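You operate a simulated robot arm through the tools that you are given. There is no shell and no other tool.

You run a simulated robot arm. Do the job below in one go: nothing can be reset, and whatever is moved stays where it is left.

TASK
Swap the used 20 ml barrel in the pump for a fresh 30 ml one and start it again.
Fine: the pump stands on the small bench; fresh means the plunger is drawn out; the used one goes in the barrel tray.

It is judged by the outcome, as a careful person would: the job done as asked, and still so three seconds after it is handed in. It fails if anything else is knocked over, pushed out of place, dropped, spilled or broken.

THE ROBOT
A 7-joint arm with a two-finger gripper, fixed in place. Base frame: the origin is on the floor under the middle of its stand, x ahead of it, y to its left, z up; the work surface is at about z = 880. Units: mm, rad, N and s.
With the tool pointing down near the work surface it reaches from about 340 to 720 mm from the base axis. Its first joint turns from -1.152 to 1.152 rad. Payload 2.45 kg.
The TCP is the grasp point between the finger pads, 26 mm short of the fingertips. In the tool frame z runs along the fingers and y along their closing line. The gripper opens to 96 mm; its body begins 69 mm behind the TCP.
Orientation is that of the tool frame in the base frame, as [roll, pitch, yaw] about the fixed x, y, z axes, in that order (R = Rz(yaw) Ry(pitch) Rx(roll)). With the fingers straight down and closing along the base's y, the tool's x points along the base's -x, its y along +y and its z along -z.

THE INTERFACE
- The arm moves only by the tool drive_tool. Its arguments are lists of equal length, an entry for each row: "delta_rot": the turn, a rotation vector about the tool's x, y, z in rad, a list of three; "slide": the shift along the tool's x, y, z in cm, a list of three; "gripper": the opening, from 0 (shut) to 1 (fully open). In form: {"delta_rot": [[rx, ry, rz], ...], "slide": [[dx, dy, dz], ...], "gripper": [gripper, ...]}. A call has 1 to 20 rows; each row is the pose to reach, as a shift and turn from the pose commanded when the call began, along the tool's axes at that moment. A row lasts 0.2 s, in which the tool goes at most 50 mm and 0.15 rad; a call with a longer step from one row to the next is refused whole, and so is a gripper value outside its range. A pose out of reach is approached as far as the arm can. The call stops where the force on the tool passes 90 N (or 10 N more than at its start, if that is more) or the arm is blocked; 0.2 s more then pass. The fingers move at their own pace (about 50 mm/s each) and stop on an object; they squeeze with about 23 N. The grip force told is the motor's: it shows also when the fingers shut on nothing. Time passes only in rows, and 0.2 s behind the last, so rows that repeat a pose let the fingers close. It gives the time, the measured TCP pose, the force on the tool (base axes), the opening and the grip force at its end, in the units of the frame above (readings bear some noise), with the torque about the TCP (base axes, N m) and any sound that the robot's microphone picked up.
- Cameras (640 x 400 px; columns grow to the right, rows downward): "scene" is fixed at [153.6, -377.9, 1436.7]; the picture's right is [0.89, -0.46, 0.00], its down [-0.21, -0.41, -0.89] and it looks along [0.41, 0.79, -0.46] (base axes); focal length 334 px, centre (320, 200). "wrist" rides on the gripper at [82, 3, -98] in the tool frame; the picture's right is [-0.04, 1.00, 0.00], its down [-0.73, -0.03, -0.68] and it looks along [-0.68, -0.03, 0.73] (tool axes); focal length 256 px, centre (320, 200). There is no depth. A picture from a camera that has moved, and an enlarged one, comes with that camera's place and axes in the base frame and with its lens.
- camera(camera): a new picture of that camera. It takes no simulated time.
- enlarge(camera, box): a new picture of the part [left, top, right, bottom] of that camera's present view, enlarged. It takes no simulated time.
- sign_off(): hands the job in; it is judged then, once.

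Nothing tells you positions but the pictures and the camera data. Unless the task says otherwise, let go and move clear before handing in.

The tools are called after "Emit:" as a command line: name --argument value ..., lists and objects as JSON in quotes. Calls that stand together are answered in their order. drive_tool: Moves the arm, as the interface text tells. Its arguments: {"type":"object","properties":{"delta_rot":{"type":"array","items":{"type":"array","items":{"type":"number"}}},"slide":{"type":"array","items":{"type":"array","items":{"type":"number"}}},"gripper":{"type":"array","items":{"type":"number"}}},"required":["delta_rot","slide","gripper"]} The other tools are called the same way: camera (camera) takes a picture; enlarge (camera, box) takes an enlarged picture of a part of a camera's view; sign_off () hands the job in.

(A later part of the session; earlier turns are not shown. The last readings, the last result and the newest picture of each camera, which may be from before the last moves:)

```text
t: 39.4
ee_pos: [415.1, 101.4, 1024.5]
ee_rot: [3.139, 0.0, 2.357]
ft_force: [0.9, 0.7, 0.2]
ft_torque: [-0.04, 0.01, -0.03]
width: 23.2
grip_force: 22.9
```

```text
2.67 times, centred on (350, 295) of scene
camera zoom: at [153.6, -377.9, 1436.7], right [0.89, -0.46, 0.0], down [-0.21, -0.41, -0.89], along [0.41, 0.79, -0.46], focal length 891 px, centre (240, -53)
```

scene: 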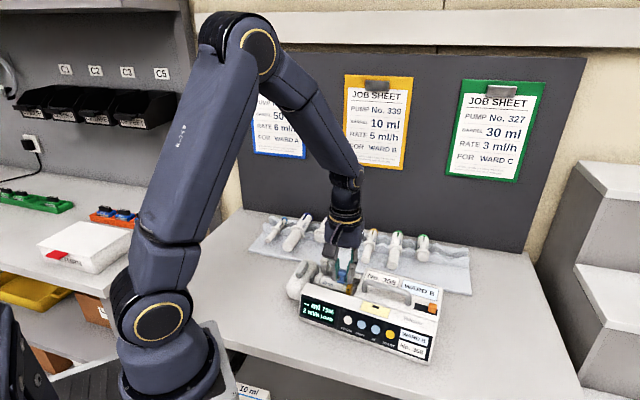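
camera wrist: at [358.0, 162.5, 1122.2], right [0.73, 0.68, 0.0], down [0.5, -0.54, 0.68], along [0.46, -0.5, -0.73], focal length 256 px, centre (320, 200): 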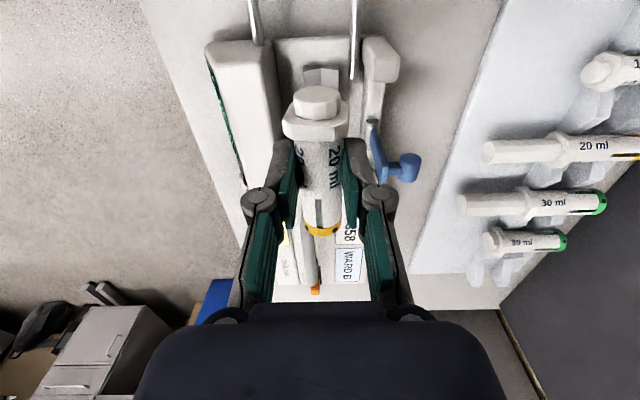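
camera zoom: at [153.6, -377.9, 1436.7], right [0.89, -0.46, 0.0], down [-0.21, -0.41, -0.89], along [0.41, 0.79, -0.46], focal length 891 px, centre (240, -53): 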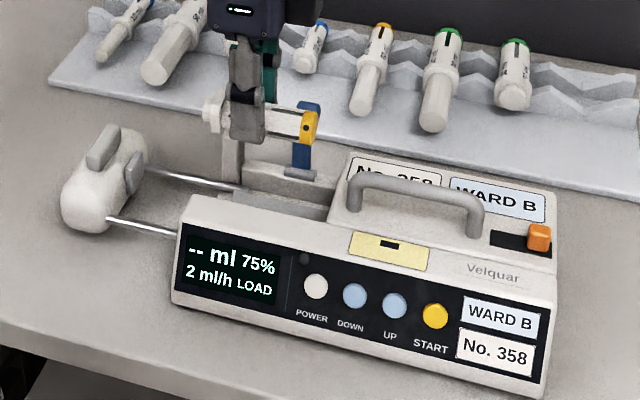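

The used barrel is out and clear. I'll look at the empty bed and at the tray slots from here.

Emit:
enlarge --camera "wrist" --box '[230, 20, 410, 130]'

Emit:
enlarge --camera "wrist" --box '[440, 40, 640, 300]'

Emit:
enlarge --camera "scene" --box '[290, 260, 390, 325]'

Emit:
enlarge --camera "scene" --box '[370, 220, 480, 300]'

```text
3.56 times, centred on (320, 75) of wrist
camera zoom: at [358.0, 162.5, 1122.2], right [0.73, 0.68, 0.0], down [0.5, -0.54, 0.68], along [0.46, -0.5, -0.73], focal length 910 px, centre (320, 644)
```

zoom: 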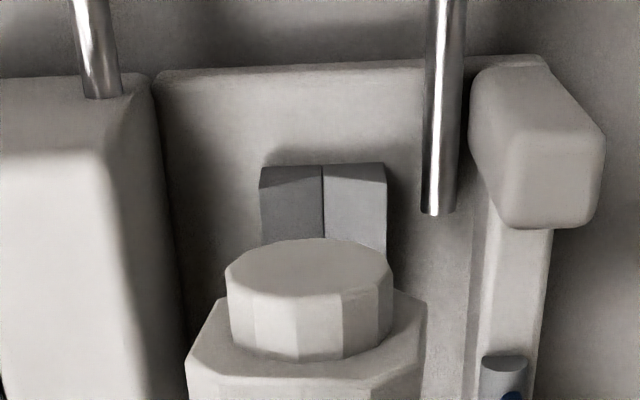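

```text
1.54 times, centred on (540, 170) of wrist
camera zoom: at [358.0, 162.5, 1122.2], right [0.73, 0.68, 0.0], down [0.5, -0.54, 0.68], along [0.46, -0.5, -0.73], focal length 394 px, centre (-18, 246)
```

zoom: 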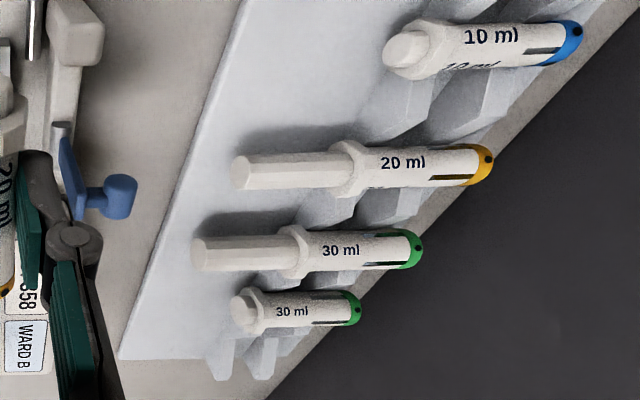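

```text
6.15 times, centred on (340, 292) of scene
camera zoom: at [153.6, -377.9, 1436.7], right [0.89, -0.46, 0.0], down [-0.21, -0.41, -0.89], along [0.41, 0.79, -0.46], focal length 2056 px, centre (197, -369)
```

zoom: 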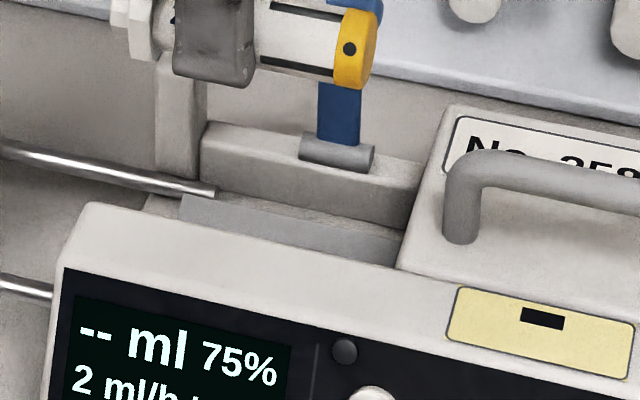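

```text
5.00 times, centred on (425, 260) of scene
camera zoom: at [153.6, -377.9, 1436.7], right [0.89, -0.46, 0.0], down [-0.21, -0.41, -0.89], along [0.41, 0.79, -0.46], focal length 1671 px, centre (-205, -100)
```

zoom: 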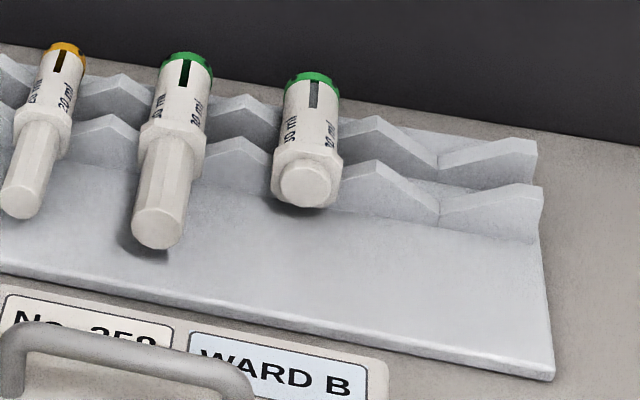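

The empty bed shows a V trough from e 196 onward, so the flange sits just outside the trough's left end. The free notch at e≈473 is past the arm's reach, so I'll lay the used barrel on the flat front of the tray for the moment and give it the notch that the fresh one leaves. First I'll carry it up and over.

Emit:
drive_tool --delta_rot '[[0, 0, 0], [0, 0, 0], [0, 0, 0], [0, 0, 0], [0, 0, 0], [0, 0, 0], [0, 0, 0], [0, 0, 0], [0, 0, 0], [0, 0, 0], [0, 0, 0]]' --slide '[[0, 0, -2], [0, 0, -4], [-2, 1.5, -4.5], [-5, 4, -4.5], [-8, 6.5, -4.5], [-11, 9, -4.5], [-14, 11.5, -4.5], [-17, 14, -4.5], [-19.5, 16.2, -4.5], [-21.3, 17.6, -4.5], [-21.3, 17.6, -4.5]]' --gripper '[0, 0, 0, 0, 0, 0, 0, 0, 0, 0, 0]'

Emit:
camera --camera "wrist"

Emit:
camera --camera "scene"

Emit:
enlarge --camera "scene" --box '[340, 190, 500, 310]'

```text
t: 41.8
ee_pos: [689.8, 73.0, 1071.2]
ee_rot: [3.139, -0.001, 2.358]
ft_force: [0.3, 0.1, 0.0]
ft_torque: [0.01, 0.0, 0.01]
width: 23.5
grip_force: 23.1
```

```text
taken
camera wrist: at [633.7, 135.8, 1167.4], right [0.73, 0.68, 0.0], down [0.5, -0.54, 0.68], along [0.46, -0.5, -0.73], focal length 256 px, centre (320, 200)
```

wrist: 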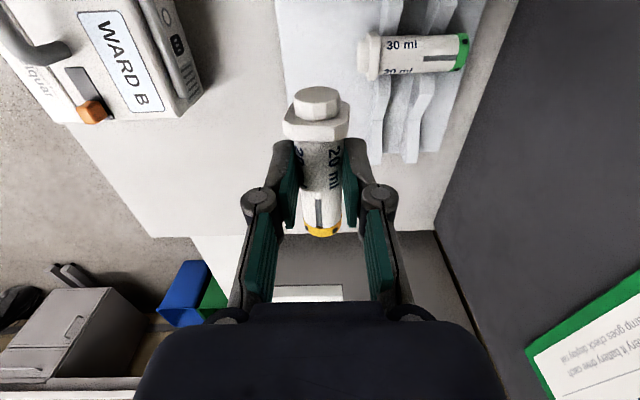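

```text
taken
```

scene: 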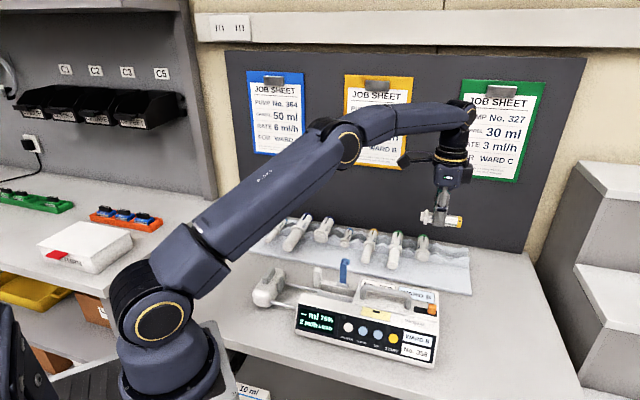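

```text
3.33 times, centred on (420, 250) of scene
camera zoom: at [153.6, -377.9, 1436.7], right [0.89, -0.46, 0.0], down [-0.21, -0.41, -0.89], along [0.41, 0.79, -0.46], focal length 1114 px, centre (-13, 33)
```

zoom: 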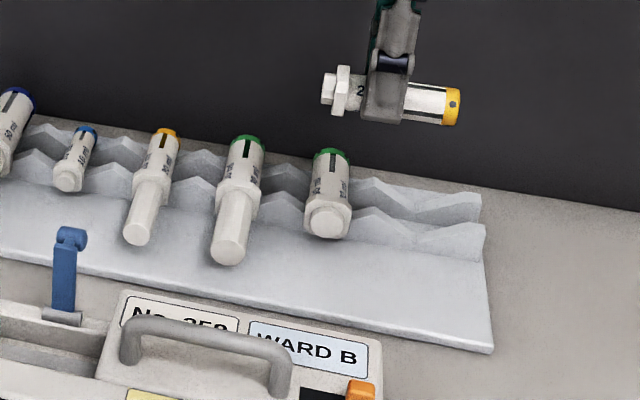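

Emit:
enlarge --camera "wrist" --box '[260, 0, 500, 190]'

```text
2.11 times, centred on (380, 95) of wrist
camera zoom: at [633.7, 135.8, 1167.4], right [0.73, 0.68, 0.0], down [0.5, -0.54, 0.68], along [0.46, -0.5, -0.73], focal length 539 px, centre (194, 421)
```

zoom: 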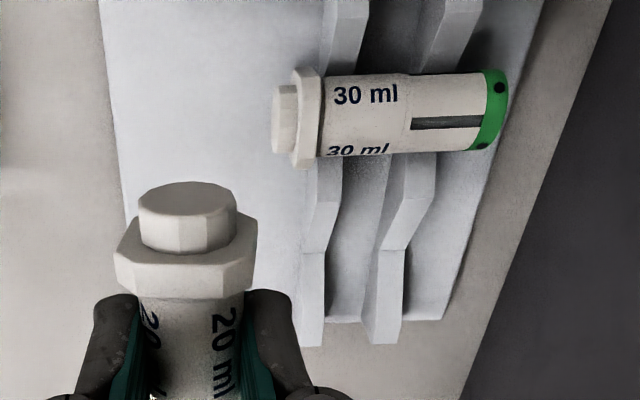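

The tray is clear to me now: ridges at n 597–612 and 640–656, notches every 70 mm, flat front from n 510 to 597. I'll lower the used barrel onto the flat part at about e 444, n 544, and stop just above it.

Emit:
drive_tool --delta_rot '[[0, 0, 0], [0, 0, 0], [0, 0, 0], [0, 0, 0], [0, 0, 0], [0, 0, 0]]' --slide '[[-0.4, 0.25, 3], [-0.8, 0.5, 6.5], [-0.8, 0.5, 10], [-0.8, 0.5, 12.5], [-0.8, 0.5, 14], [-0.8, 0.5, 14]]' --gripper '[0, 0, 0, 0, 0, 0]'

Emit:
enlarge --camera "wrist" --box '[220, 0, 500, 200]'

Emit:
enlarge --camera "scene" --box '[360, 210, 500, 310]'

```text
t: 43.2
ee_pos: [699.0, 74.4, 930.0]
ee_rot: [3.141, -0.001, 2.356]
ft_force: [-0.8, 0.1, -0.6]
ft_torque: [0.0, 0.02, -0.03]
width: 23.0
grip_force: 22.6
```

```text
2.00 times, centred on (360, 100) of wrist
camera zoom: at [642.4, 134.7, 1026.8], right [0.73, 0.68, 0.0], down [0.5, -0.54, 0.68], along [0.46, -0.5, -0.73], focal length 512 px, centre (240, 400)
```

zoom: 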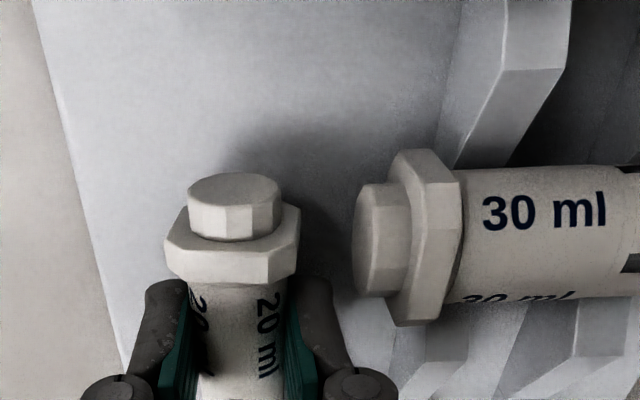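

```text
4.00 times, centred on (430, 260) of scene
camera zoom: at [153.6, -377.9, 1436.7], right [0.89, -0.46, 0.0], down [-0.21, -0.41, -0.89], along [0.41, 0.79, -0.46], focal length 1337 px, centre (-120, -40)
```

zoom: 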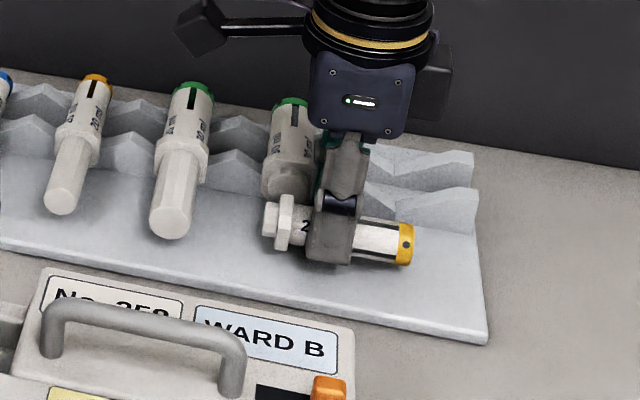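

Emit:
drive_tool --delta_rot '[[0, 0, 0], [0, 0, 0], [0, 0, 0], [0, 0, 0]]' --slide '[[0, 0, 0.3], [0, 0, 0.6], [0, 0, 0.9], [0, 0, 1.0]]' --gripper '[0, 0, 0, 0]'

Emit:
enlarge --camera "scene" --box '[380, 230, 480, 300]'

```text
t: 44.2
ee_pos: [701.1, 74.5, 920.3]
ee_rot: [3.139, 0.002, 2.355]
ft_force: [3.0, 1.5, 8.1]
ft_torque: [0.14, 0.16, -0.11]
width: 22.2
grip_force: 23.4
```

```text
5.71 times, centred on (430, 265) of scene
camera zoom: at [153.5, -377.9, 1436.7], right [0.89, -0.46, 0.0], down [-0.21, -0.41, -0.89], along [0.41, 0.79, -0.46], focal length 1909 px, centre (-309, -171)
```

zoom: 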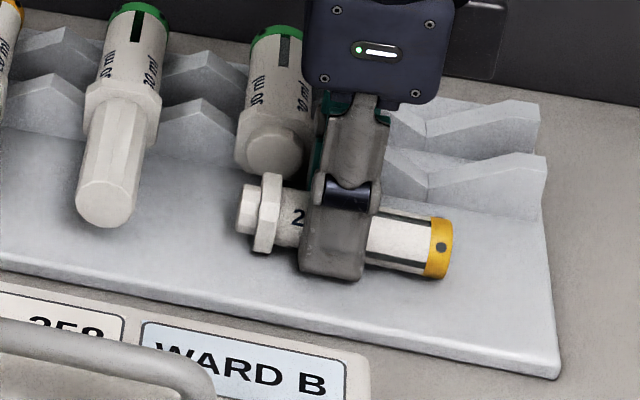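

Contact with the flat of the tray (8 N). I'll open just enough and lift straight off.

Emit:
drive_tool --delta_rot '[[0, 0, 0], [0, 0, 0], [0, 0, 0], [0, 0, 0], [0, 0, 0], [0, 0, 0], [0, 0, 0], [0, 0, 0]]' --slide '[[0, 0, 0], [0, 0, 0], [0, 0, 0], [0, 0, -1], [0, 0, -3], [0, 0, -6], [0, 0, -10], [0, 0, -12]]' --gripper '[0.36, 0.36, 0.36, 0.36, 0.36, 0.36, 0.36, 0.36]'

Emit:
enlarge --camera "scene" --box '[360, 220, 480, 300]'

Emit:
enlarge --camera "wrist" --box '[200, 0, 480, 250]'

```text
t: 46.0
ee_pos: [700.1, 74.2, 1041.1]
ee_rot: [3.14, 0.001, 2.355]
ft_force: [-0.1, -1.4, 0.2]
ft_torque: [0.02, -0.03, 0.02]
width: 34.8
grip_force: 0.0
```

```text
5.00 times, centred on (420, 260) of scene
camera zoom: at [153.6, -377.9, 1436.7], right [0.89, -0.46, 0.0], down [-0.21, -0.41, -0.89], along [0.41, 0.79, -0.46], focal length 1671 px, centre (-180, -100)
```

zoom: 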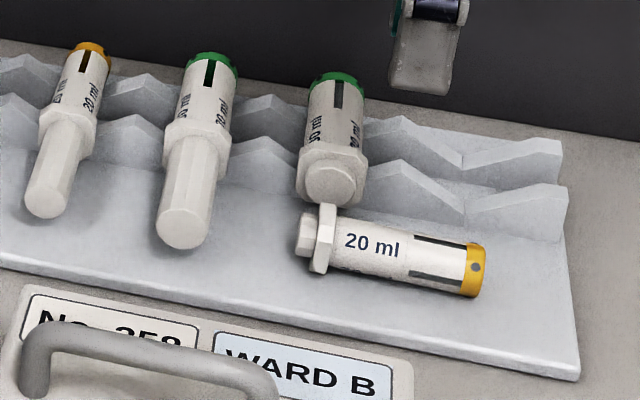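

```text
1.60 times, centred on (340, 125) of wrist
camera zoom: at [643.3, 134.5, 1137.4], right [0.74, 0.68, 0.0], down [0.5, -0.54, 0.68], along [0.46, -0.5, -0.73], focal length 410 px, centre (288, 320)
```

zoom: 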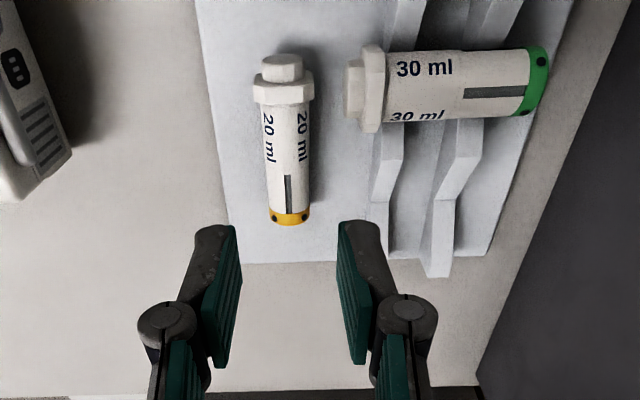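

The used barrel rests steadily on the tray's flat. Now I'll turn the gripper and go over the fresh 30 ml barrel (green, plunger out).

Emit:
drive_tool --delta_rot '[[0, 0, -0.14], [0, 0, -0.28], [0, 0, -0.42], [0, 0, -0.56], [0, 0, -0.7], [0, 0, -0.84], [0, 0, -0.98], [0, 0, -1.12], [0, 0, -1.26], [0, 0, -1.4], [0, 0, -1.5], [0, 0, -1.5708], [0, 0, -1.5708]]' --slide '[[0.5, 0.3, -1], [1.3, 0.7, -1], [2.1, 1.2, -1], [2.9, 1.7, -1], [3.7, 2.2, -1], [4.5, 2.7, -1], [5.3, 3.2, -1], [6.1, 3.7, -1], [7, 4.2, -1], [8, 4.7, 0], [9, 5.2, 0], [9.66, 5.5, 1], [9.66, 5.5, 1]]' --gripper '[0.45, 0.45, 0.45, 0.45, 0.45, 0.45, 0.45, 0.45, 0.45, 0.45, 0.45, 0.45, 0.45]'

Emit:
camera --camera "wrist"

Emit:
enlarge --camera "wrist" --box '[200, 40, 440, 240]'

Emit:
enlarge --camera "scene" --box '[320, 190, 480, 300]'

```text
t: 48.8
ee_pos: [669.4, 180.4, 1030.1]
ee_rot: [3.139, 0.002, -2.355]
ft_force: [0.7, -0.6, 0.4]
ft_torque: [0.01, 0.02, -0.01]
width: 43.1
grip_force: 0.2
```

```text
taken
camera wrist: at [608.8, 125.6, 1126.6], right [-0.68, 0.73, 0.0], down [0.54, 0.5, 0.68], along [0.5, 0.46, -0.73], focal length 256 px, centre (320, 200)
```

wrist: 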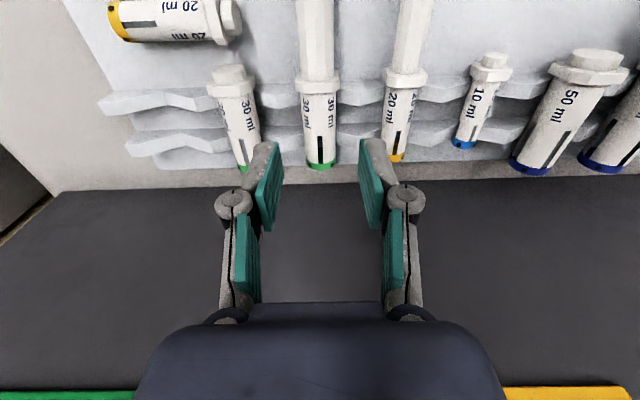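

```text
2.00 times, centred on (320, 140) of wrist
camera zoom: at [608.8, 125.6, 1126.6], right [-0.68, 0.73, 0.0], down [0.54, 0.5, 0.68], along [0.5, 0.46, -0.73], focal length 512 px, centre (320, 320)
```

zoom: 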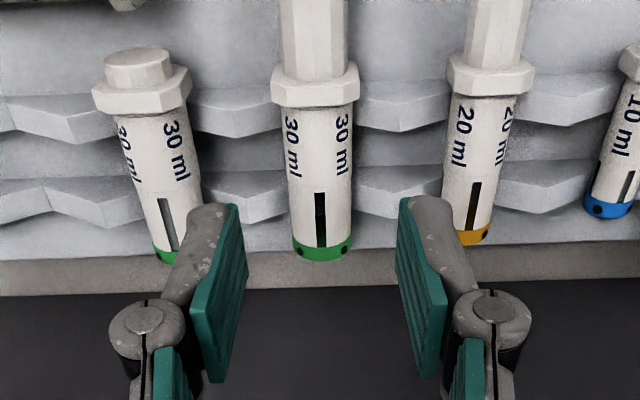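

```text
3.64 times, centred on (400, 245) of scene
camera zoom: at [153.6, -377.9, 1436.7], right [0.89, -0.46, 0.0], down [-0.21, -0.41, -0.89], along [0.41, 0.79, -0.46], focal length 1215 px, centre (29, 36)
```

zoom: 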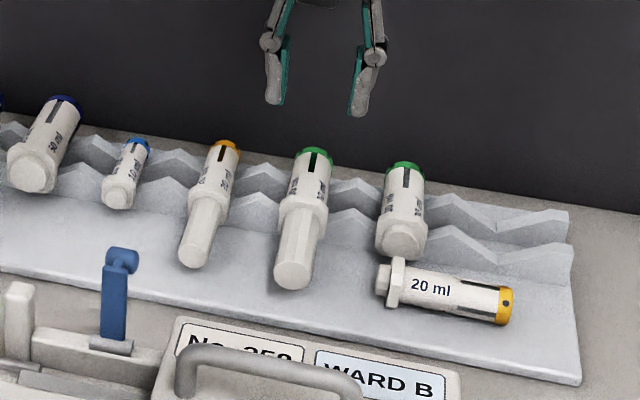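

The fresh 30 ml barrel's axis is at e 347, flange at n 592, cap at n 675, with a 30 mm gap between the ridges centred at n 628. That is near full reach, so I'll move over it first and check that the arm gets there.

Emit:
drive_tool --delta_rot '[[0, 0, 0], [0, 0, 0], [0, 0, 0], [0, 0, 0]]' --slide '[[-1.3, -0.12, 2], [-2.65, -0.12, 4], [-2.65, -0.12, 6.5], [-2.65, -0.12, 6.5]]' --gripper '[0.45, 0.45, 0.45, 0.45]'

Emit:
enlarge --camera "wrist" --box '[220, 40, 420, 200]'

Emit:
enlarge --camera "scene" --box '[340, 200, 460, 290]'

```text
t: 49.8
ee_pos: [689.7, 198.4, 965.4]
ee_rot: [3.141, 0.002, -2.357]
ft_force: [0.6, 0.7, -0.3]
ft_torque: [0.03, -0.02, -0.02]
width: 43.2
grip_force: 0.1
```

```text
2.50 times, centred on (320, 120) of wrist
camera zoom: at [628.4, 143.9, 1062.2], right [-0.68, 0.73, 0.0], down [0.54, 0.5, 0.68], along [0.5, 0.46, -0.73], focal length 640 px, centre (320, 400)
```

zoom: 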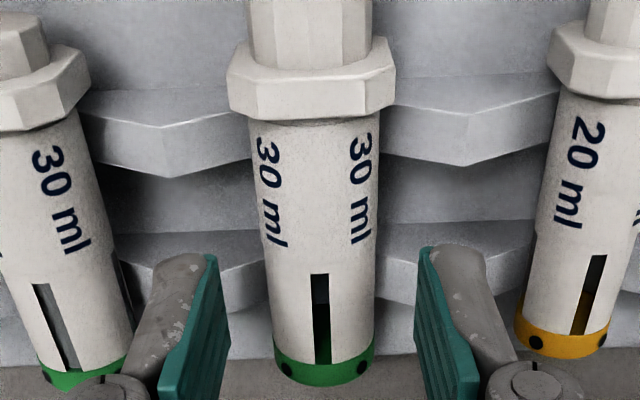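

```text
4.44 times, centred on (400, 245) of scene
camera zoom: at [153.6, -377.9, 1436.7], right [0.89, -0.46, 0.0], down [-0.21, -0.41, -0.89], along [0.41, 0.79, -0.46], focal length 1485 px, centre (-36, 0)
```

zoom: 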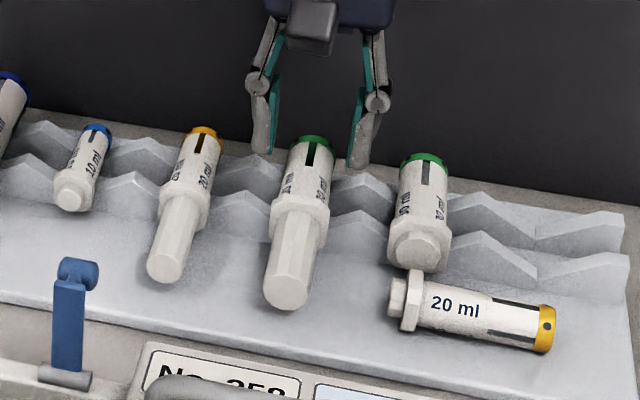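

The arm reaches. I'll shift 2 mm back to centre in the ridge gap and lower around the barrel with care.

Emit:
drive_tool --delta_rot '[[0, 0, 0], [0, 0, 0], [0, 0, 0], [0, 0, 0], [0, 0, 0]]' --slide '[[0.2, 0.04, 0.5], [0.2, 0.04, 1.5], [0.2, 0.04, 2.5], [0.2, 0.04, 3.3], [0.2, 0.04, 3.8]]' --gripper '[0.42, 0.42, 0.42, 0.42, 0.42]'

Emit:
enlarge --camera "wrist" --box '[220, 40, 420, 200]'

Emit:
enlarge --camera "scene" --box '[340, 200, 460, 290]'

```text
t: 51.0
ee_pos: [690.4, 199.9, 934.1]
ee_rot: [-3.136, 0.013, -2.357]
ft_force: [-6.8, -2.5, 44.4]
ft_torque: [0.4, -0.07, -0.12]
width: 42.9
grip_force: 0.6
```

```text
2.50 times, centred on (320, 120) of wrist
camera zoom: at [627.7, 143.2, 1030.9], right [-0.68, 0.74, 0.0], down [0.53, 0.49, 0.69], along [0.51, 0.47, -0.72], focal length 640 px, centre (320, 400)
```

zoom: 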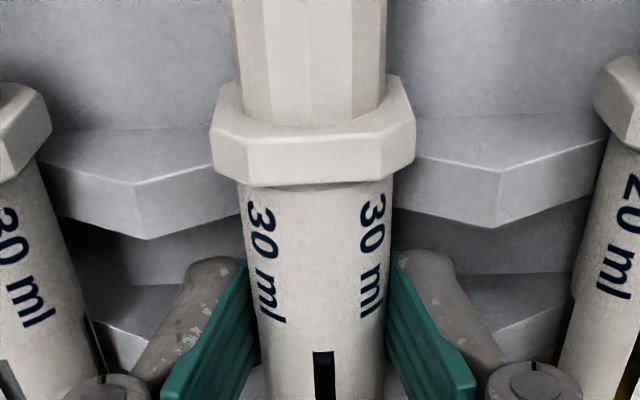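

```text
4.44 times, centred on (400, 245) of scene
camera zoom: at [152.3, -378.3, 1436.7], right [0.89, -0.46, 0.0], down [-0.21, -0.41, -0.89], along [0.41, 0.79, -0.46], focal length 1485 px, centre (-36, 0)
```

zoom: 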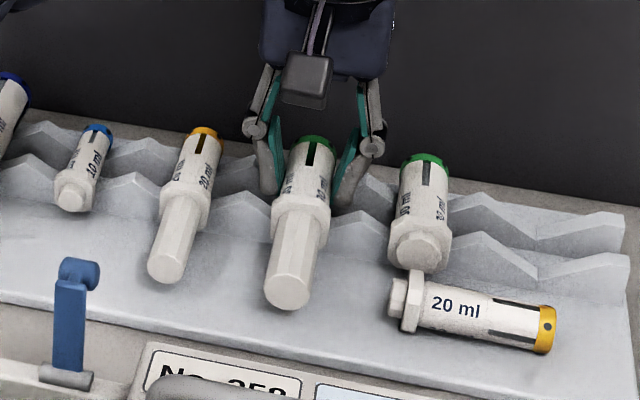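

The fingertips touched the rear ridge (44 N), as I was a few mm too far back. I'll rise, shift 4 mm forward and come down again gently.

Emit:
drive_tool --delta_rot '[[0, 0, 0], [0, 0, 0], [0, 0, 0], [0, 0, 0], [0, 0, 0]]' --slide '[[0, 0, -1.2], [0.4, 0, -1.5], [0.4, 0, -1], [0.4, 0, -0.6], [0.4, 0, -0.4]]' --gripper '[0.38, 0.38, 0.38, 0.38, 0.38]'

Emit:
enlarge --camera "wrist" --box '[220, 40, 420, 200]'

Emit:
enlarge --camera "scene" --box '[340, 200, 460, 290]'

```text
t: 52.2
ee_pos: [686.4, 194.1, 931.3]
ee_rot: [3.141, 0.001, -2.356]
ft_force: [0.3, -0.3, 0.2]
ft_torque: [0.02, -0.01, 0.03]
width: 36.5
grip_force: 0.1
```

```text
2.50 times, centred on (320, 120) of wrist
camera zoom: at [623.8, 139.6, 1027.9], right [-0.68, 0.73, 0.0], down [0.54, 0.5, 0.68], along [0.5, 0.46, -0.73], focal length 640 px, centre (320, 400)
```

zoom: 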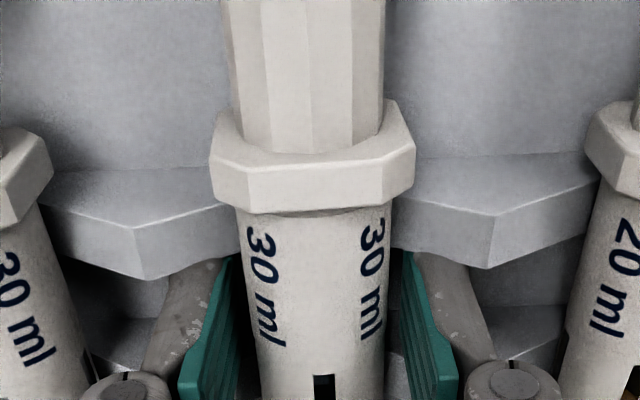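

```text
4.44 times, centred on (400, 245) of scene
camera zoom: at [153.6, -377.9, 1436.7], right [0.89, -0.46, 0.0], down [-0.21, -0.41, -0.89], along [0.41, 0.79, -0.46], focal length 1485 px, centre (-36, 0)
```

zoom: 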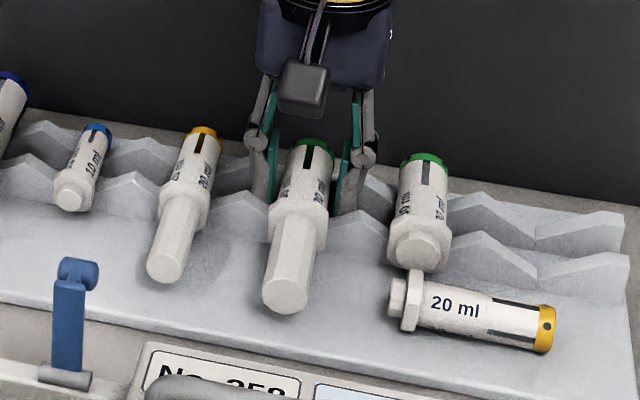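

Now the tips are in the gap with no contact. Lowering the last 9 mm.

Emit:
drive_tool --delta_rot '[[0, 0, 0], [0, 0, 0], [0, 0, 0]]' --slide '[[0, 0, 0.35], [0, 0, 0.7], [0, 0, 0.95]]' --gripper '[0.38, 0.38, 0.38]'

Emit:
enlarge --camera "wrist" --box '[220, 40, 420, 200]'

```text
t: 53.0
ee_pos: [687.2, 195.0, 921.7]
ee_rot: [3.14, 0.002, -2.356]
ft_force: [0.2, -0.5, -0.1]
ft_torque: [-0.01, 0.02, 0.01]
width: 36.3
grip_force: 0.1
```

```text
2.50 times, centred on (320, 120) of wrist
camera zoom: at [624.6, 139.6, 1018.7], right [-0.68, 0.73, 0.0], down [0.54, 0.5, 0.68], along [0.5, 0.46, -0.73], focal length 640 px, centre (320, 400)
```

zoom: 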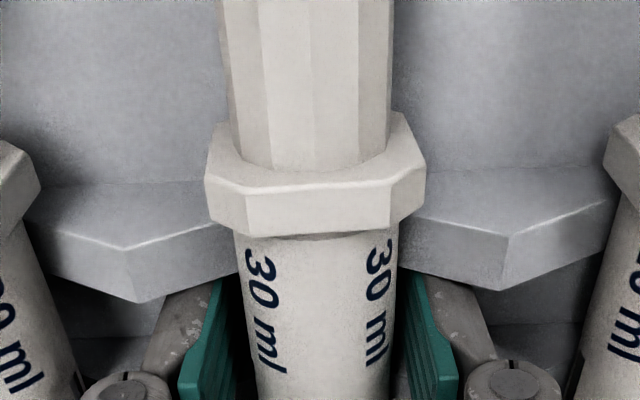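

No contact, tips 10 mm below the barrel's axis. Closing on the body and lifting slightly as a test.

Emit:
drive_tool --delta_rot '[[0, 0, 0], [0, 0, 0], [0, 0, 0], [0, 0, 0], [0, 0, 0]]' --slide '[[0, 0, 0], [0, 0, 0], [0, 0, 0], [0, 0, -0.3], [0, 0, -0.8]]' --gripper '[0, 0, 0, 0, 0]'

Emit:
enlarge --camera "wrist" --box '[220, 40, 420, 200]'

Emit:
enlarge --camera "scene" --box '[340, 200, 460, 290]'

```text
t: 54.2
ee_pos: [685.9, 194.2, 930.6]
ee_rot: [-3.141, 0.002, -2.356]
ft_force: [0.5, -0.9, -0.3]
ft_torque: [0.0, -0.03, -0.02]
width: 26.8
grip_force: 23.4
```

```text
2.50 times, centred on (320, 120) of wrist
camera zoom: at [624.3, 139.7, 1027.2], right [-0.68, 0.73, 0.0], down [0.54, 0.5, 0.68], along [0.5, 0.46, -0.73], focal length 640 px, centre (320, 400)
```

zoom: 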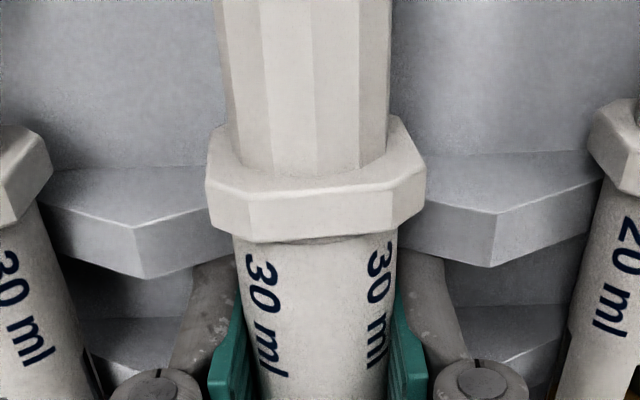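

```text
4.44 times, centred on (400, 245) of scene
camera zoom: at [153.6, -377.9, 1436.7], right [0.89, -0.46, 0.0], down [-0.21, -0.41, -0.89], along [0.41, 0.79, -0.46], focal length 1485 px, centre (-36, 0)
```

zoom: 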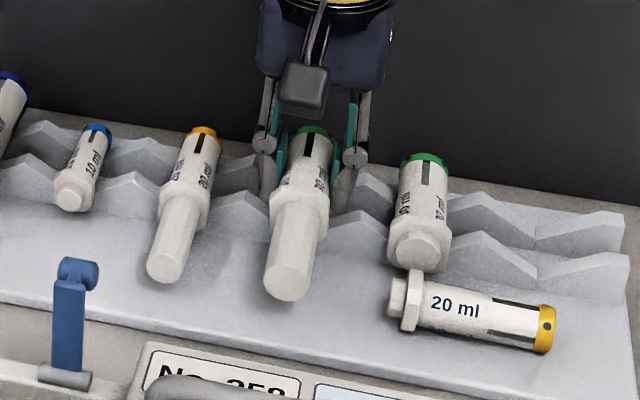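

The barrel lifts cleanly, but by my measurements its plunger end (about 105 mm from my grip) would meet the drive pad at e 119. I'll set it back in its notch and draw the drive out a further 25 mm first.

Emit:
drive_tool --delta_rot '[[0, 0, 0], [0, 0, 0], [0, 0, 0], [0, 0, 0], [0, 0, 0], [0, 0, 0], [0, 0, 0], [0, 0, 0], [0, 0, 0]]' --slide '[[0, 0, 0.4], [0, 0, 0.75], [0, 0, 0.8], [0, 0, 0.8], [0, 0, 0.8], [0, 0, -1], [0, 0, -4], [0, 0, -8], [0, 0, -11]]' --gripper '[0, 0, 0.38, 0.38, 0.38, 0.38, 0.38, 0.38, 0.38]'

Emit:
enlarge --camera "scene" --box '[340, 200, 460, 290]'

Emit:
enlarge --camera "wrist" --box '[220, 0, 420, 200]'

```text
t: 56.2
ee_pos: [685.3, 196.9, 1039.4]
ee_rot: [-3.141, 0.0, -2.356]
ft_force: [0.8, 0.9, -0.2]
ft_torque: [-0.02, -0.01, -0.02]
width: 36.3
grip_force: 0.0
```

```text
4.44 times, centred on (400, 245) of scene
camera zoom: at [153.6, -377.9, 1436.7], right [0.89, -0.46, 0.0], down [-0.21, -0.41, -0.89], along [0.41, 0.79, -0.46], focal length 1485 px, centre (-36, 0)
```

zoom: 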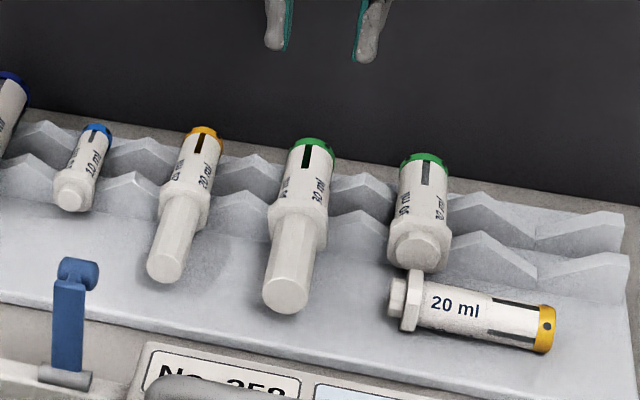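

```text
2.00 times, centred on (320, 100) of wrist
camera zoom: at [623.9, 141.5, 1137.6], right [-0.68, 0.73, 0.0], down [0.54, 0.5, 0.68], along [0.5, 0.46, -0.73], focal length 512 px, centre (320, 400)
```

zoom: 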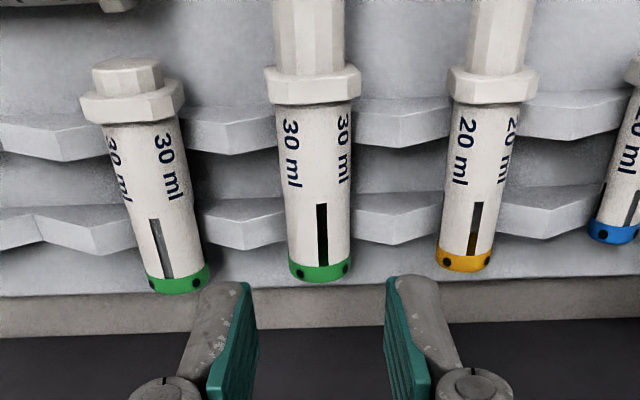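

It's back in its notch. Now over to the drive lug again (e 90, n 365).

Emit:
drive_tool --delta_rot '[[0, 0, 0], [0, 0, 0], [0, 0, 0], [0, 0, 0], [0, 0, 0], [0, 0, 0], [0, 0, 0], [0, 0, 0], [0, 0, 0], [0, 0, 0], [0, 0, 0], [0, 0, 0], [0, 0, 0]]' --slide '[[1, 1, -2], [3.5, 3.4, -2], [6, 6, -2], [9, 9, -2], [12, 12, -2], [15, 15, -2], [18, 18, -2], [21, 20.8, -2], [24, 23.6, -1], [25.9, 25.5, 1], [25.9, 25.5, 3.5], [25.9, 25.5, 4.4], [25.9, 25.5, 4.4]]' --gripper '[0.3, 0.3, 0.3, 0.3, 0.3, 0.3, 0.3, 0.3, 0.3, 0.3, 0.3, 0.3, 0.3]'

Emit:
camera --camera "wrist"

Emit:
enlarge --camera "wrist" --box '[220, 60, 420, 220]'

```text
t: 59.0
ee_pos: [320.7, 192.4, 995.8]
ee_rot: [3.141, 0.002, -2.356]
ft_force: [-0.6, 0.9, 0.8]
ft_torque: [-0.04, 0.0, 0.0]
width: 28.9
grip_force: 0.0
```

```text
taken
camera wrist: at [259.1, 137.7, 1091.9], right [-0.68, 0.73, 0.0], down [0.54, 0.5, 0.68], along [0.5, 0.46, -0.73], focal length 256 px, centre (320, 200)
```

wrist: 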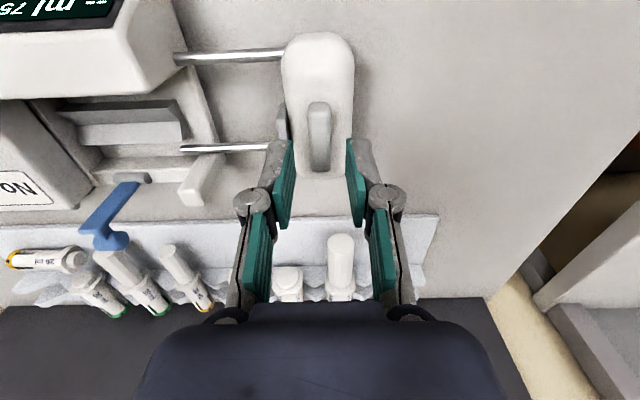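

```text
2.50 times, centred on (320, 140) of wrist
camera zoom: at [259.1, 137.7, 1091.9], right [-0.68, 0.73, 0.0], down [0.54, 0.5, 0.68], along [0.5, 0.46, -0.73], focal length 640 px, centre (320, 350)
```

zoom: 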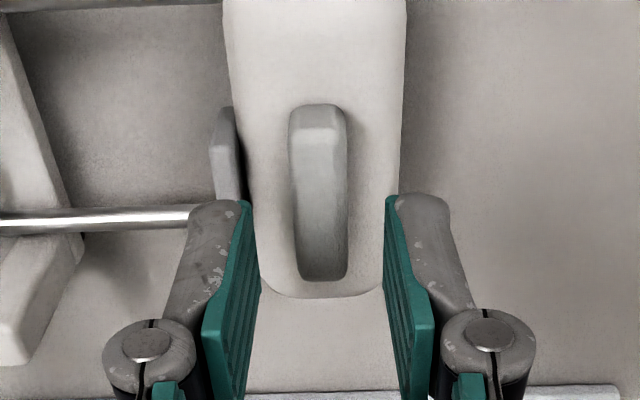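

Emit:
drive_tool --delta_rot '[[0, 0, 0], [0, 0, 0], [0, 0, 0], [0, 0, 0], [0, 0, 0], [0, 0, 0], [0, 0, 0], [0, 0, 0], [0, 0, 0], [0, 0, 0]]' --slide '[[0, 0.15, 1.2], [0, 0.15, 2.4], [0, 0.15, 3.1], [0, 0.15, 3.1], [0, 0.15, 3.1], [0, 0.15, 3.1], [0, 0.7, 3.1], [0, 1.5, 3.1], [0, 2.2, 3.1], [0, 2.65, 3.1]]' --gripper '[0.3, 0.3, 0.3, 0, 0, 0, 0, 0, 0, 0]'

Emit:
camera --camera "wrist"

Emit:
enlarge --camera "scene" --box '[230, 240, 450, 370]'

```text
t: 61.2
ee_pos: [302.8, 210.2, 963.0]
ee_rot: [3.141, 0.002, -2.356]
ft_force: [5.6, -5.2, 7.1]
ft_torque: [-0.22, -0.01, 0.09]
width: 13.8
grip_force: 22.9
```

```text
taken
camera wrist: at [241.3, 155.7, 1060.9], right [-0.68, 0.73, 0.0], down [0.54, 0.5, 0.68], along [0.5, 0.46, -0.73], focal length 256 px, centre (320, 200)
```

wrist: 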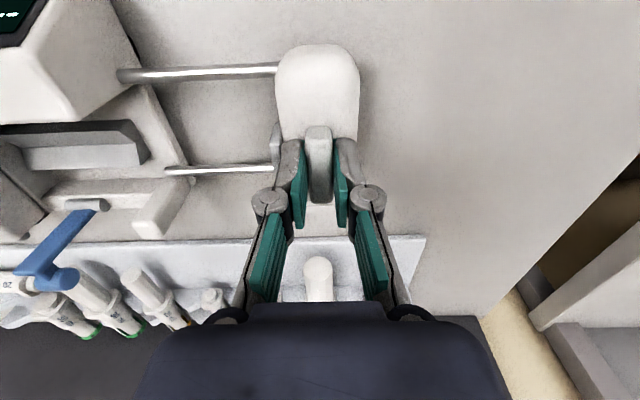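

```text
2.91 times, centred on (340, 305) of scene
camera zoom: at [153.7, -378.1, 1436.6], right [0.89, -0.46, 0.0], down [-0.21, -0.41, -0.89], along [0.41, 0.79, -0.46], focal length 972 px, centre (262, -106)
```

zoom: 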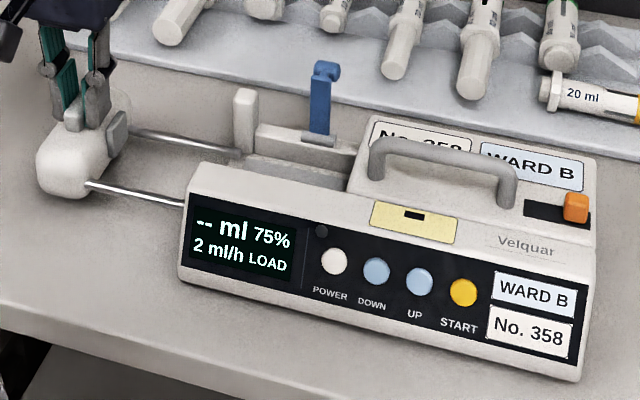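

The drive reached its end stop and pulled the pump about 10 mm to the left; I'll correct that later by the handle. The gap for the plunger is now about 88 mm, which is enough. I'll release and take a measuring look along the bed.

Emit:
drive_tool --delta_rot '[[0, 0, 0], [0, 0, 0], [0, 0, 0], [0, 0, 0], [0, 0, 0.14], [0, 0, 0.28], [0, 0, 0.42], [0, 0, 0.56], [0, 0, 0.7], [0, 0, 0.84], [0, 0, 0.98], [0, 0, 1.12], [0, 0, 1.26], [0, 0, 1.4], [0, 0, 1.5], [0, 0, 1.5708], [0, 0, 1.5708]]' --slide '[[0, -0.1, 0], [0, -0.1, 0], [0, -0.1, -2], [0, -0.1, -5], [0, -0.5, -6.7], [0, -1, -6.7], [0, -1.6, -6.7], [0, -2.2, -6.7], [0, -2.8, -6.7], [0, -3.4, -6.7], [0, -4, -6.7], [0, -4.6, -6.7], [0, -5.2, -6.7], [0, -5.8, -6.7], [0, -6.4, -6.7], [0, -6.4, -6.7], [0, -6.4, -6.7]]' --gripper '[0.3, 0.3, 0.3, 0.3, 0.4, 0.5, 0.6, 0.7, 0.8, 0.8, 0.8, 0.8, 0.8, 0.8, 0.8, 0.8, 0.8]'

Emit:
camera --camera "wrist"

Emit:
enlarge --camera "wrist" --box '[220, 0, 420, 240]'

Emit:
enlarge --camera "scene" --box '[270, 250, 450, 370]'

```text
t: 64.8
ee_pos: [348.2, 164.6, 1032.4]
ee_rot: [3.139, 0.0, 2.355]
ft_force: [-0.5, 0.1, 0.5]
ft_torque: [-0.03, 0.03, -0.01]
width: 76.9
grip_force: 0.0
```

```text
taken
camera wrist: at [291.6, 226.6, 1128.8], right [0.74, 0.68, 0.0], down [0.5, -0.54, 0.68], along [0.46, -0.5, -0.73], focal length 256 px, centre (320, 200)
```

wrist: 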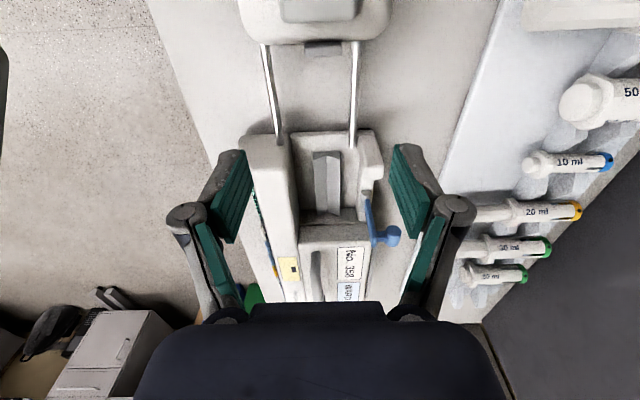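

```text
1.67 times, centred on (320, 120) of wrist
camera zoom: at [291.6, 226.6, 1128.8], right [0.74, 0.68, 0.0], down [0.5, -0.54, 0.68], along [0.46, -0.5, -0.73], focal length 427 px, centre (320, 333)
```

zoom: 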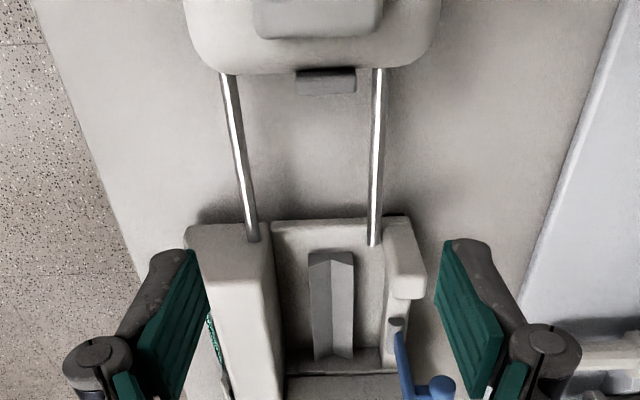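

```text
3.33 times, centred on (360, 310) of scene
camera zoom: at [153.6, -377.9, 1436.7], right [0.89, -0.46, 0.0], down [-0.21, -0.41, -0.89], along [0.41, 0.79, -0.46], focal length 1114 px, centre (187, -167)
```

zoom: 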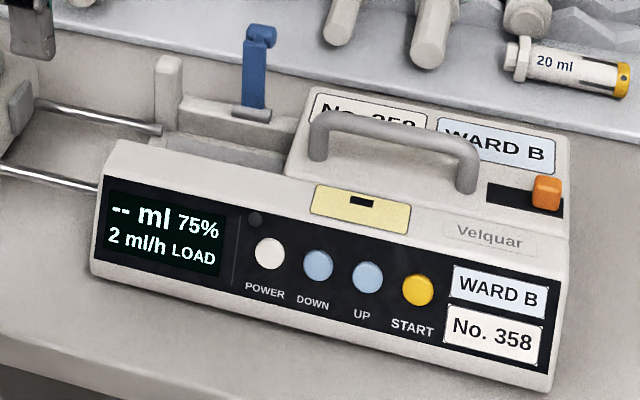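

I now have the bed measured: trough from e 184 to 271 with centre n 367, and pad face at e 94. Back to the fresh barrel to pick it up with the same grip.

Emit:
drive_tool --delta_rot '[[0, 0, -0.1], [0, 0, -0.24], [0, 0, -0.38], [0, 0, -0.52], [0, 0, -0.66], [0, 0, -0.8], [0, 0, -0.94], [0, 0, -1.08], [0, 0, -1.22], [0, 0, -1.36], [0, 0, -1.5], [0, 0, -1.571], [0, 0, -1.571], [0, 0, -1.571]]' --slide '[[-0.5, 0.5, -2.5], [-2, 2.4, -3.5], [-4, 4.8, -3.5], [-6, 7.2, -3.5], [-8, 9.6, -3.5], [-10, 12, -3.5], [-12, 14.4, -3.5], [-14, 16.8, -3.5], [-16, 19.2, -3.5], [-18, 21.6, -2], [-20, 23.9, 0], [-21.77, 25.99, 2], [-21.77, 25.99, 4], [-21.77, 25.99, 4]]' --gripper '[0.6, 0.45, 0.4, 0.4, 0.4, 0.4, 0.4, 0.4, 0.4, 0.4, 0.4, 0.4, 0.4, 0.4]'

Emit:
enlarge --camera "wrist" --box '[220, 0, 420, 200]'

Emit:
enlarge --camera "scene" --box '[340, 200, 460, 290]'

```text
t: 67.8
ee_pos: [686.5, 194.3, 991.7]
ee_rot: [-3.141, 0.002, -2.354]
ft_force: [0.2, 0.6, 0.0]
ft_torque: [0.0, 0.0, -0.01]
width: 38.4
grip_force: 0.0
```

```text
2.00 times, centred on (320, 100) of wrist
camera zoom: at [625.6, 139.2, 1088.4], right [-0.68, 0.73, 0.0], down [0.54, 0.5, 0.68], along [0.5, 0.46, -0.73], focal length 512 px, centre (320, 400)
```

zoom: 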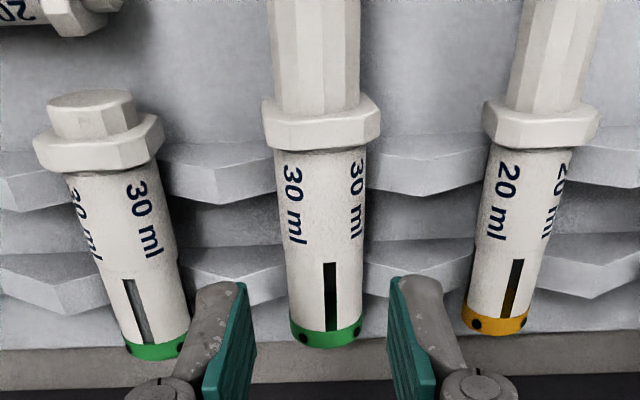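

```text
4.44 times, centred on (400, 245) of scene
camera zoom: at [153.6, -377.9, 1436.7], right [0.89, -0.46, 0.0], down [-0.21, -0.41, -0.89], along [0.41, 0.79, -0.46], focal length 1485 px, centre (-36, 0)
```

zoom: 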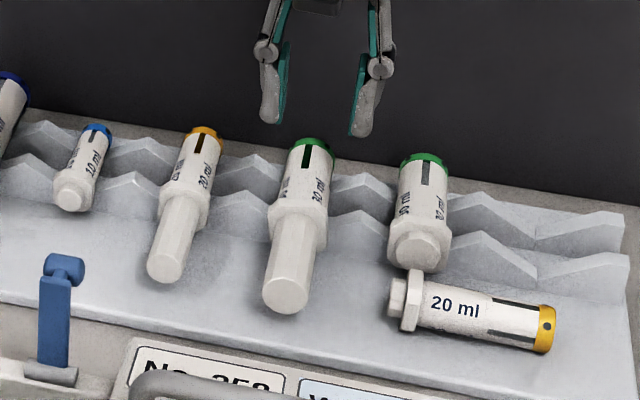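

Emit:
drive_tool --delta_rot '[[0, 0, 0], [0, 0, 0], [0, 0, 0], [0, 0, 0], [0, 0, 0], [0, 0, 0], [0, 0, 0], [0, 0, 0], [0, 0, 0], [0, 0, 0]]' --slide '[[0.03, 0.05, 2], [0.03, 0.05, 4], [0.03, 0.05, 5.5], [0.03, 0.05, 6.5], [0.03, 0.05, 7.05], [0.03, 0.05, 7.05], [0.03, 0.05, 7.05], [0.03, 0.05, 7.05], [0.03, 0.05, 6.7], [0.03, 0.05, 6.2]]' --gripper '[0.38, 0.38, 0.38, 0.38, 0.38, 0, 0, 0, 0, 0]'

Emit:
enlarge --camera "scene" --box '[340, 200, 460, 290]'

```text
t: 70.0
ee_pos: [685.5, 194.4, 929.2]
ee_rot: [3.141, 0.002, -2.358]
ft_force: [-0.3, -0.1, -0.5]
ft_torque: [0.01, 0.02, 0.03]
width: 26.7
grip_force: 22.8
```

```text
4.44 times, centred on (400, 245) of scene
camera zoom: at [153.6, -377.9, 1436.7], right [0.89, -0.46, 0.0], down [-0.21, -0.41, -0.89], along [0.41, 0.79, -0.46], focal length 1485 px, centre (-36, 0)
```

zoom: 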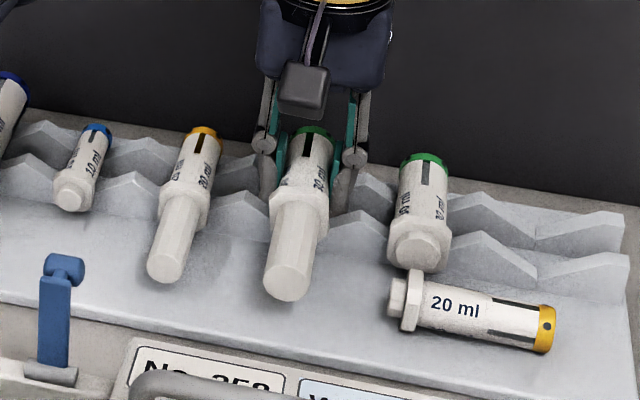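

Fresh barrel in hand. Lifting it high, then carrying and turning it to lie above the pump bed.

Emit:
drive_tool --delta_rot '[[0, 0, 0], [0, 0, 0], [0, 0, 0], [0, 0, 0.13], [0, 0, 0.26], [0, 0, 0.39], [0, 0, 0.52], [0, 0, 0.65], [0, 0, 0.78], [0, 0, 0.92], [0, 0, 1.06], [0, 0, 1.2], [0, 0, 1.33], [0, 0, 1.46], [0, 0, 1.571], [0, 0, 1.571], [0, 0, 1.571]]' --slide '[[0, 0, -4], [0, 0, -8.5], [0, 0, -12], [1.5, 1, -12.5], [3.5, 2, -12.5], [5.8, 3.1, -12.5], [8, 4.3, -12.5], [10.2, 5.4, -12.5], [12.4, 6.6, -12.5], [14.6, 7.8, -12.5], [16.8, 9, -12.5], [19, 10.2, -12.5], [21.2, 11.3, -12.5], [23.4, 12.5, -12.5], [25.49, 13.63, -12], [25.49, 13.63, -12], [25.49, 13.63, -12]]' --gripper '[0, 0, 0, 0, 0, 0, 0, 0, 0, 0, 0, 0, 0, 0, 0, 0, 0]'

Emit:
camera --camera "wrist"

Emit:
enlarge --camera "scene" --box '[240, 220, 440, 350]'

```text
t: 73.6
ee_pos: [407.5, 111.3, 1050.5]
ee_rot: [3.14, -0.001, 2.356]
ft_force: [0.6, 0.6, 0.2]
ft_torque: [-0.02, -0.03, -0.01]
width: 26.8
grip_force: 23.7
```

```text
taken
camera wrist: at [351.0, 171.7, 1146.8], right [0.74, 0.68, 0.0], down [0.5, -0.54, 0.68], along [0.46, -0.5, -0.73], focal length 256 px, centre (320, 200)
```

wrist: 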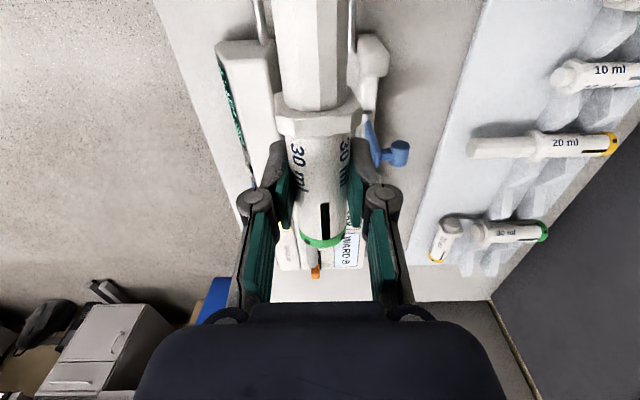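

```text
3.08 times, centred on (340, 285) of scene
camera zoom: at [153.6, -377.9, 1436.7], right [0.89, -0.46, 0.0], down [-0.21, -0.41, -0.89], along [0.41, 0.79, -0.46], focal length 1028 px, centre (258, -62)
```

zoom: 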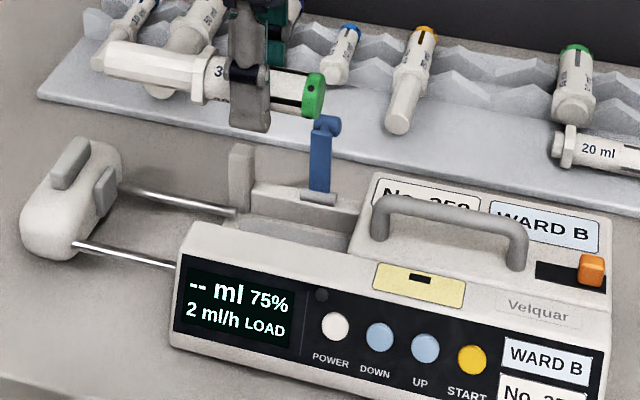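

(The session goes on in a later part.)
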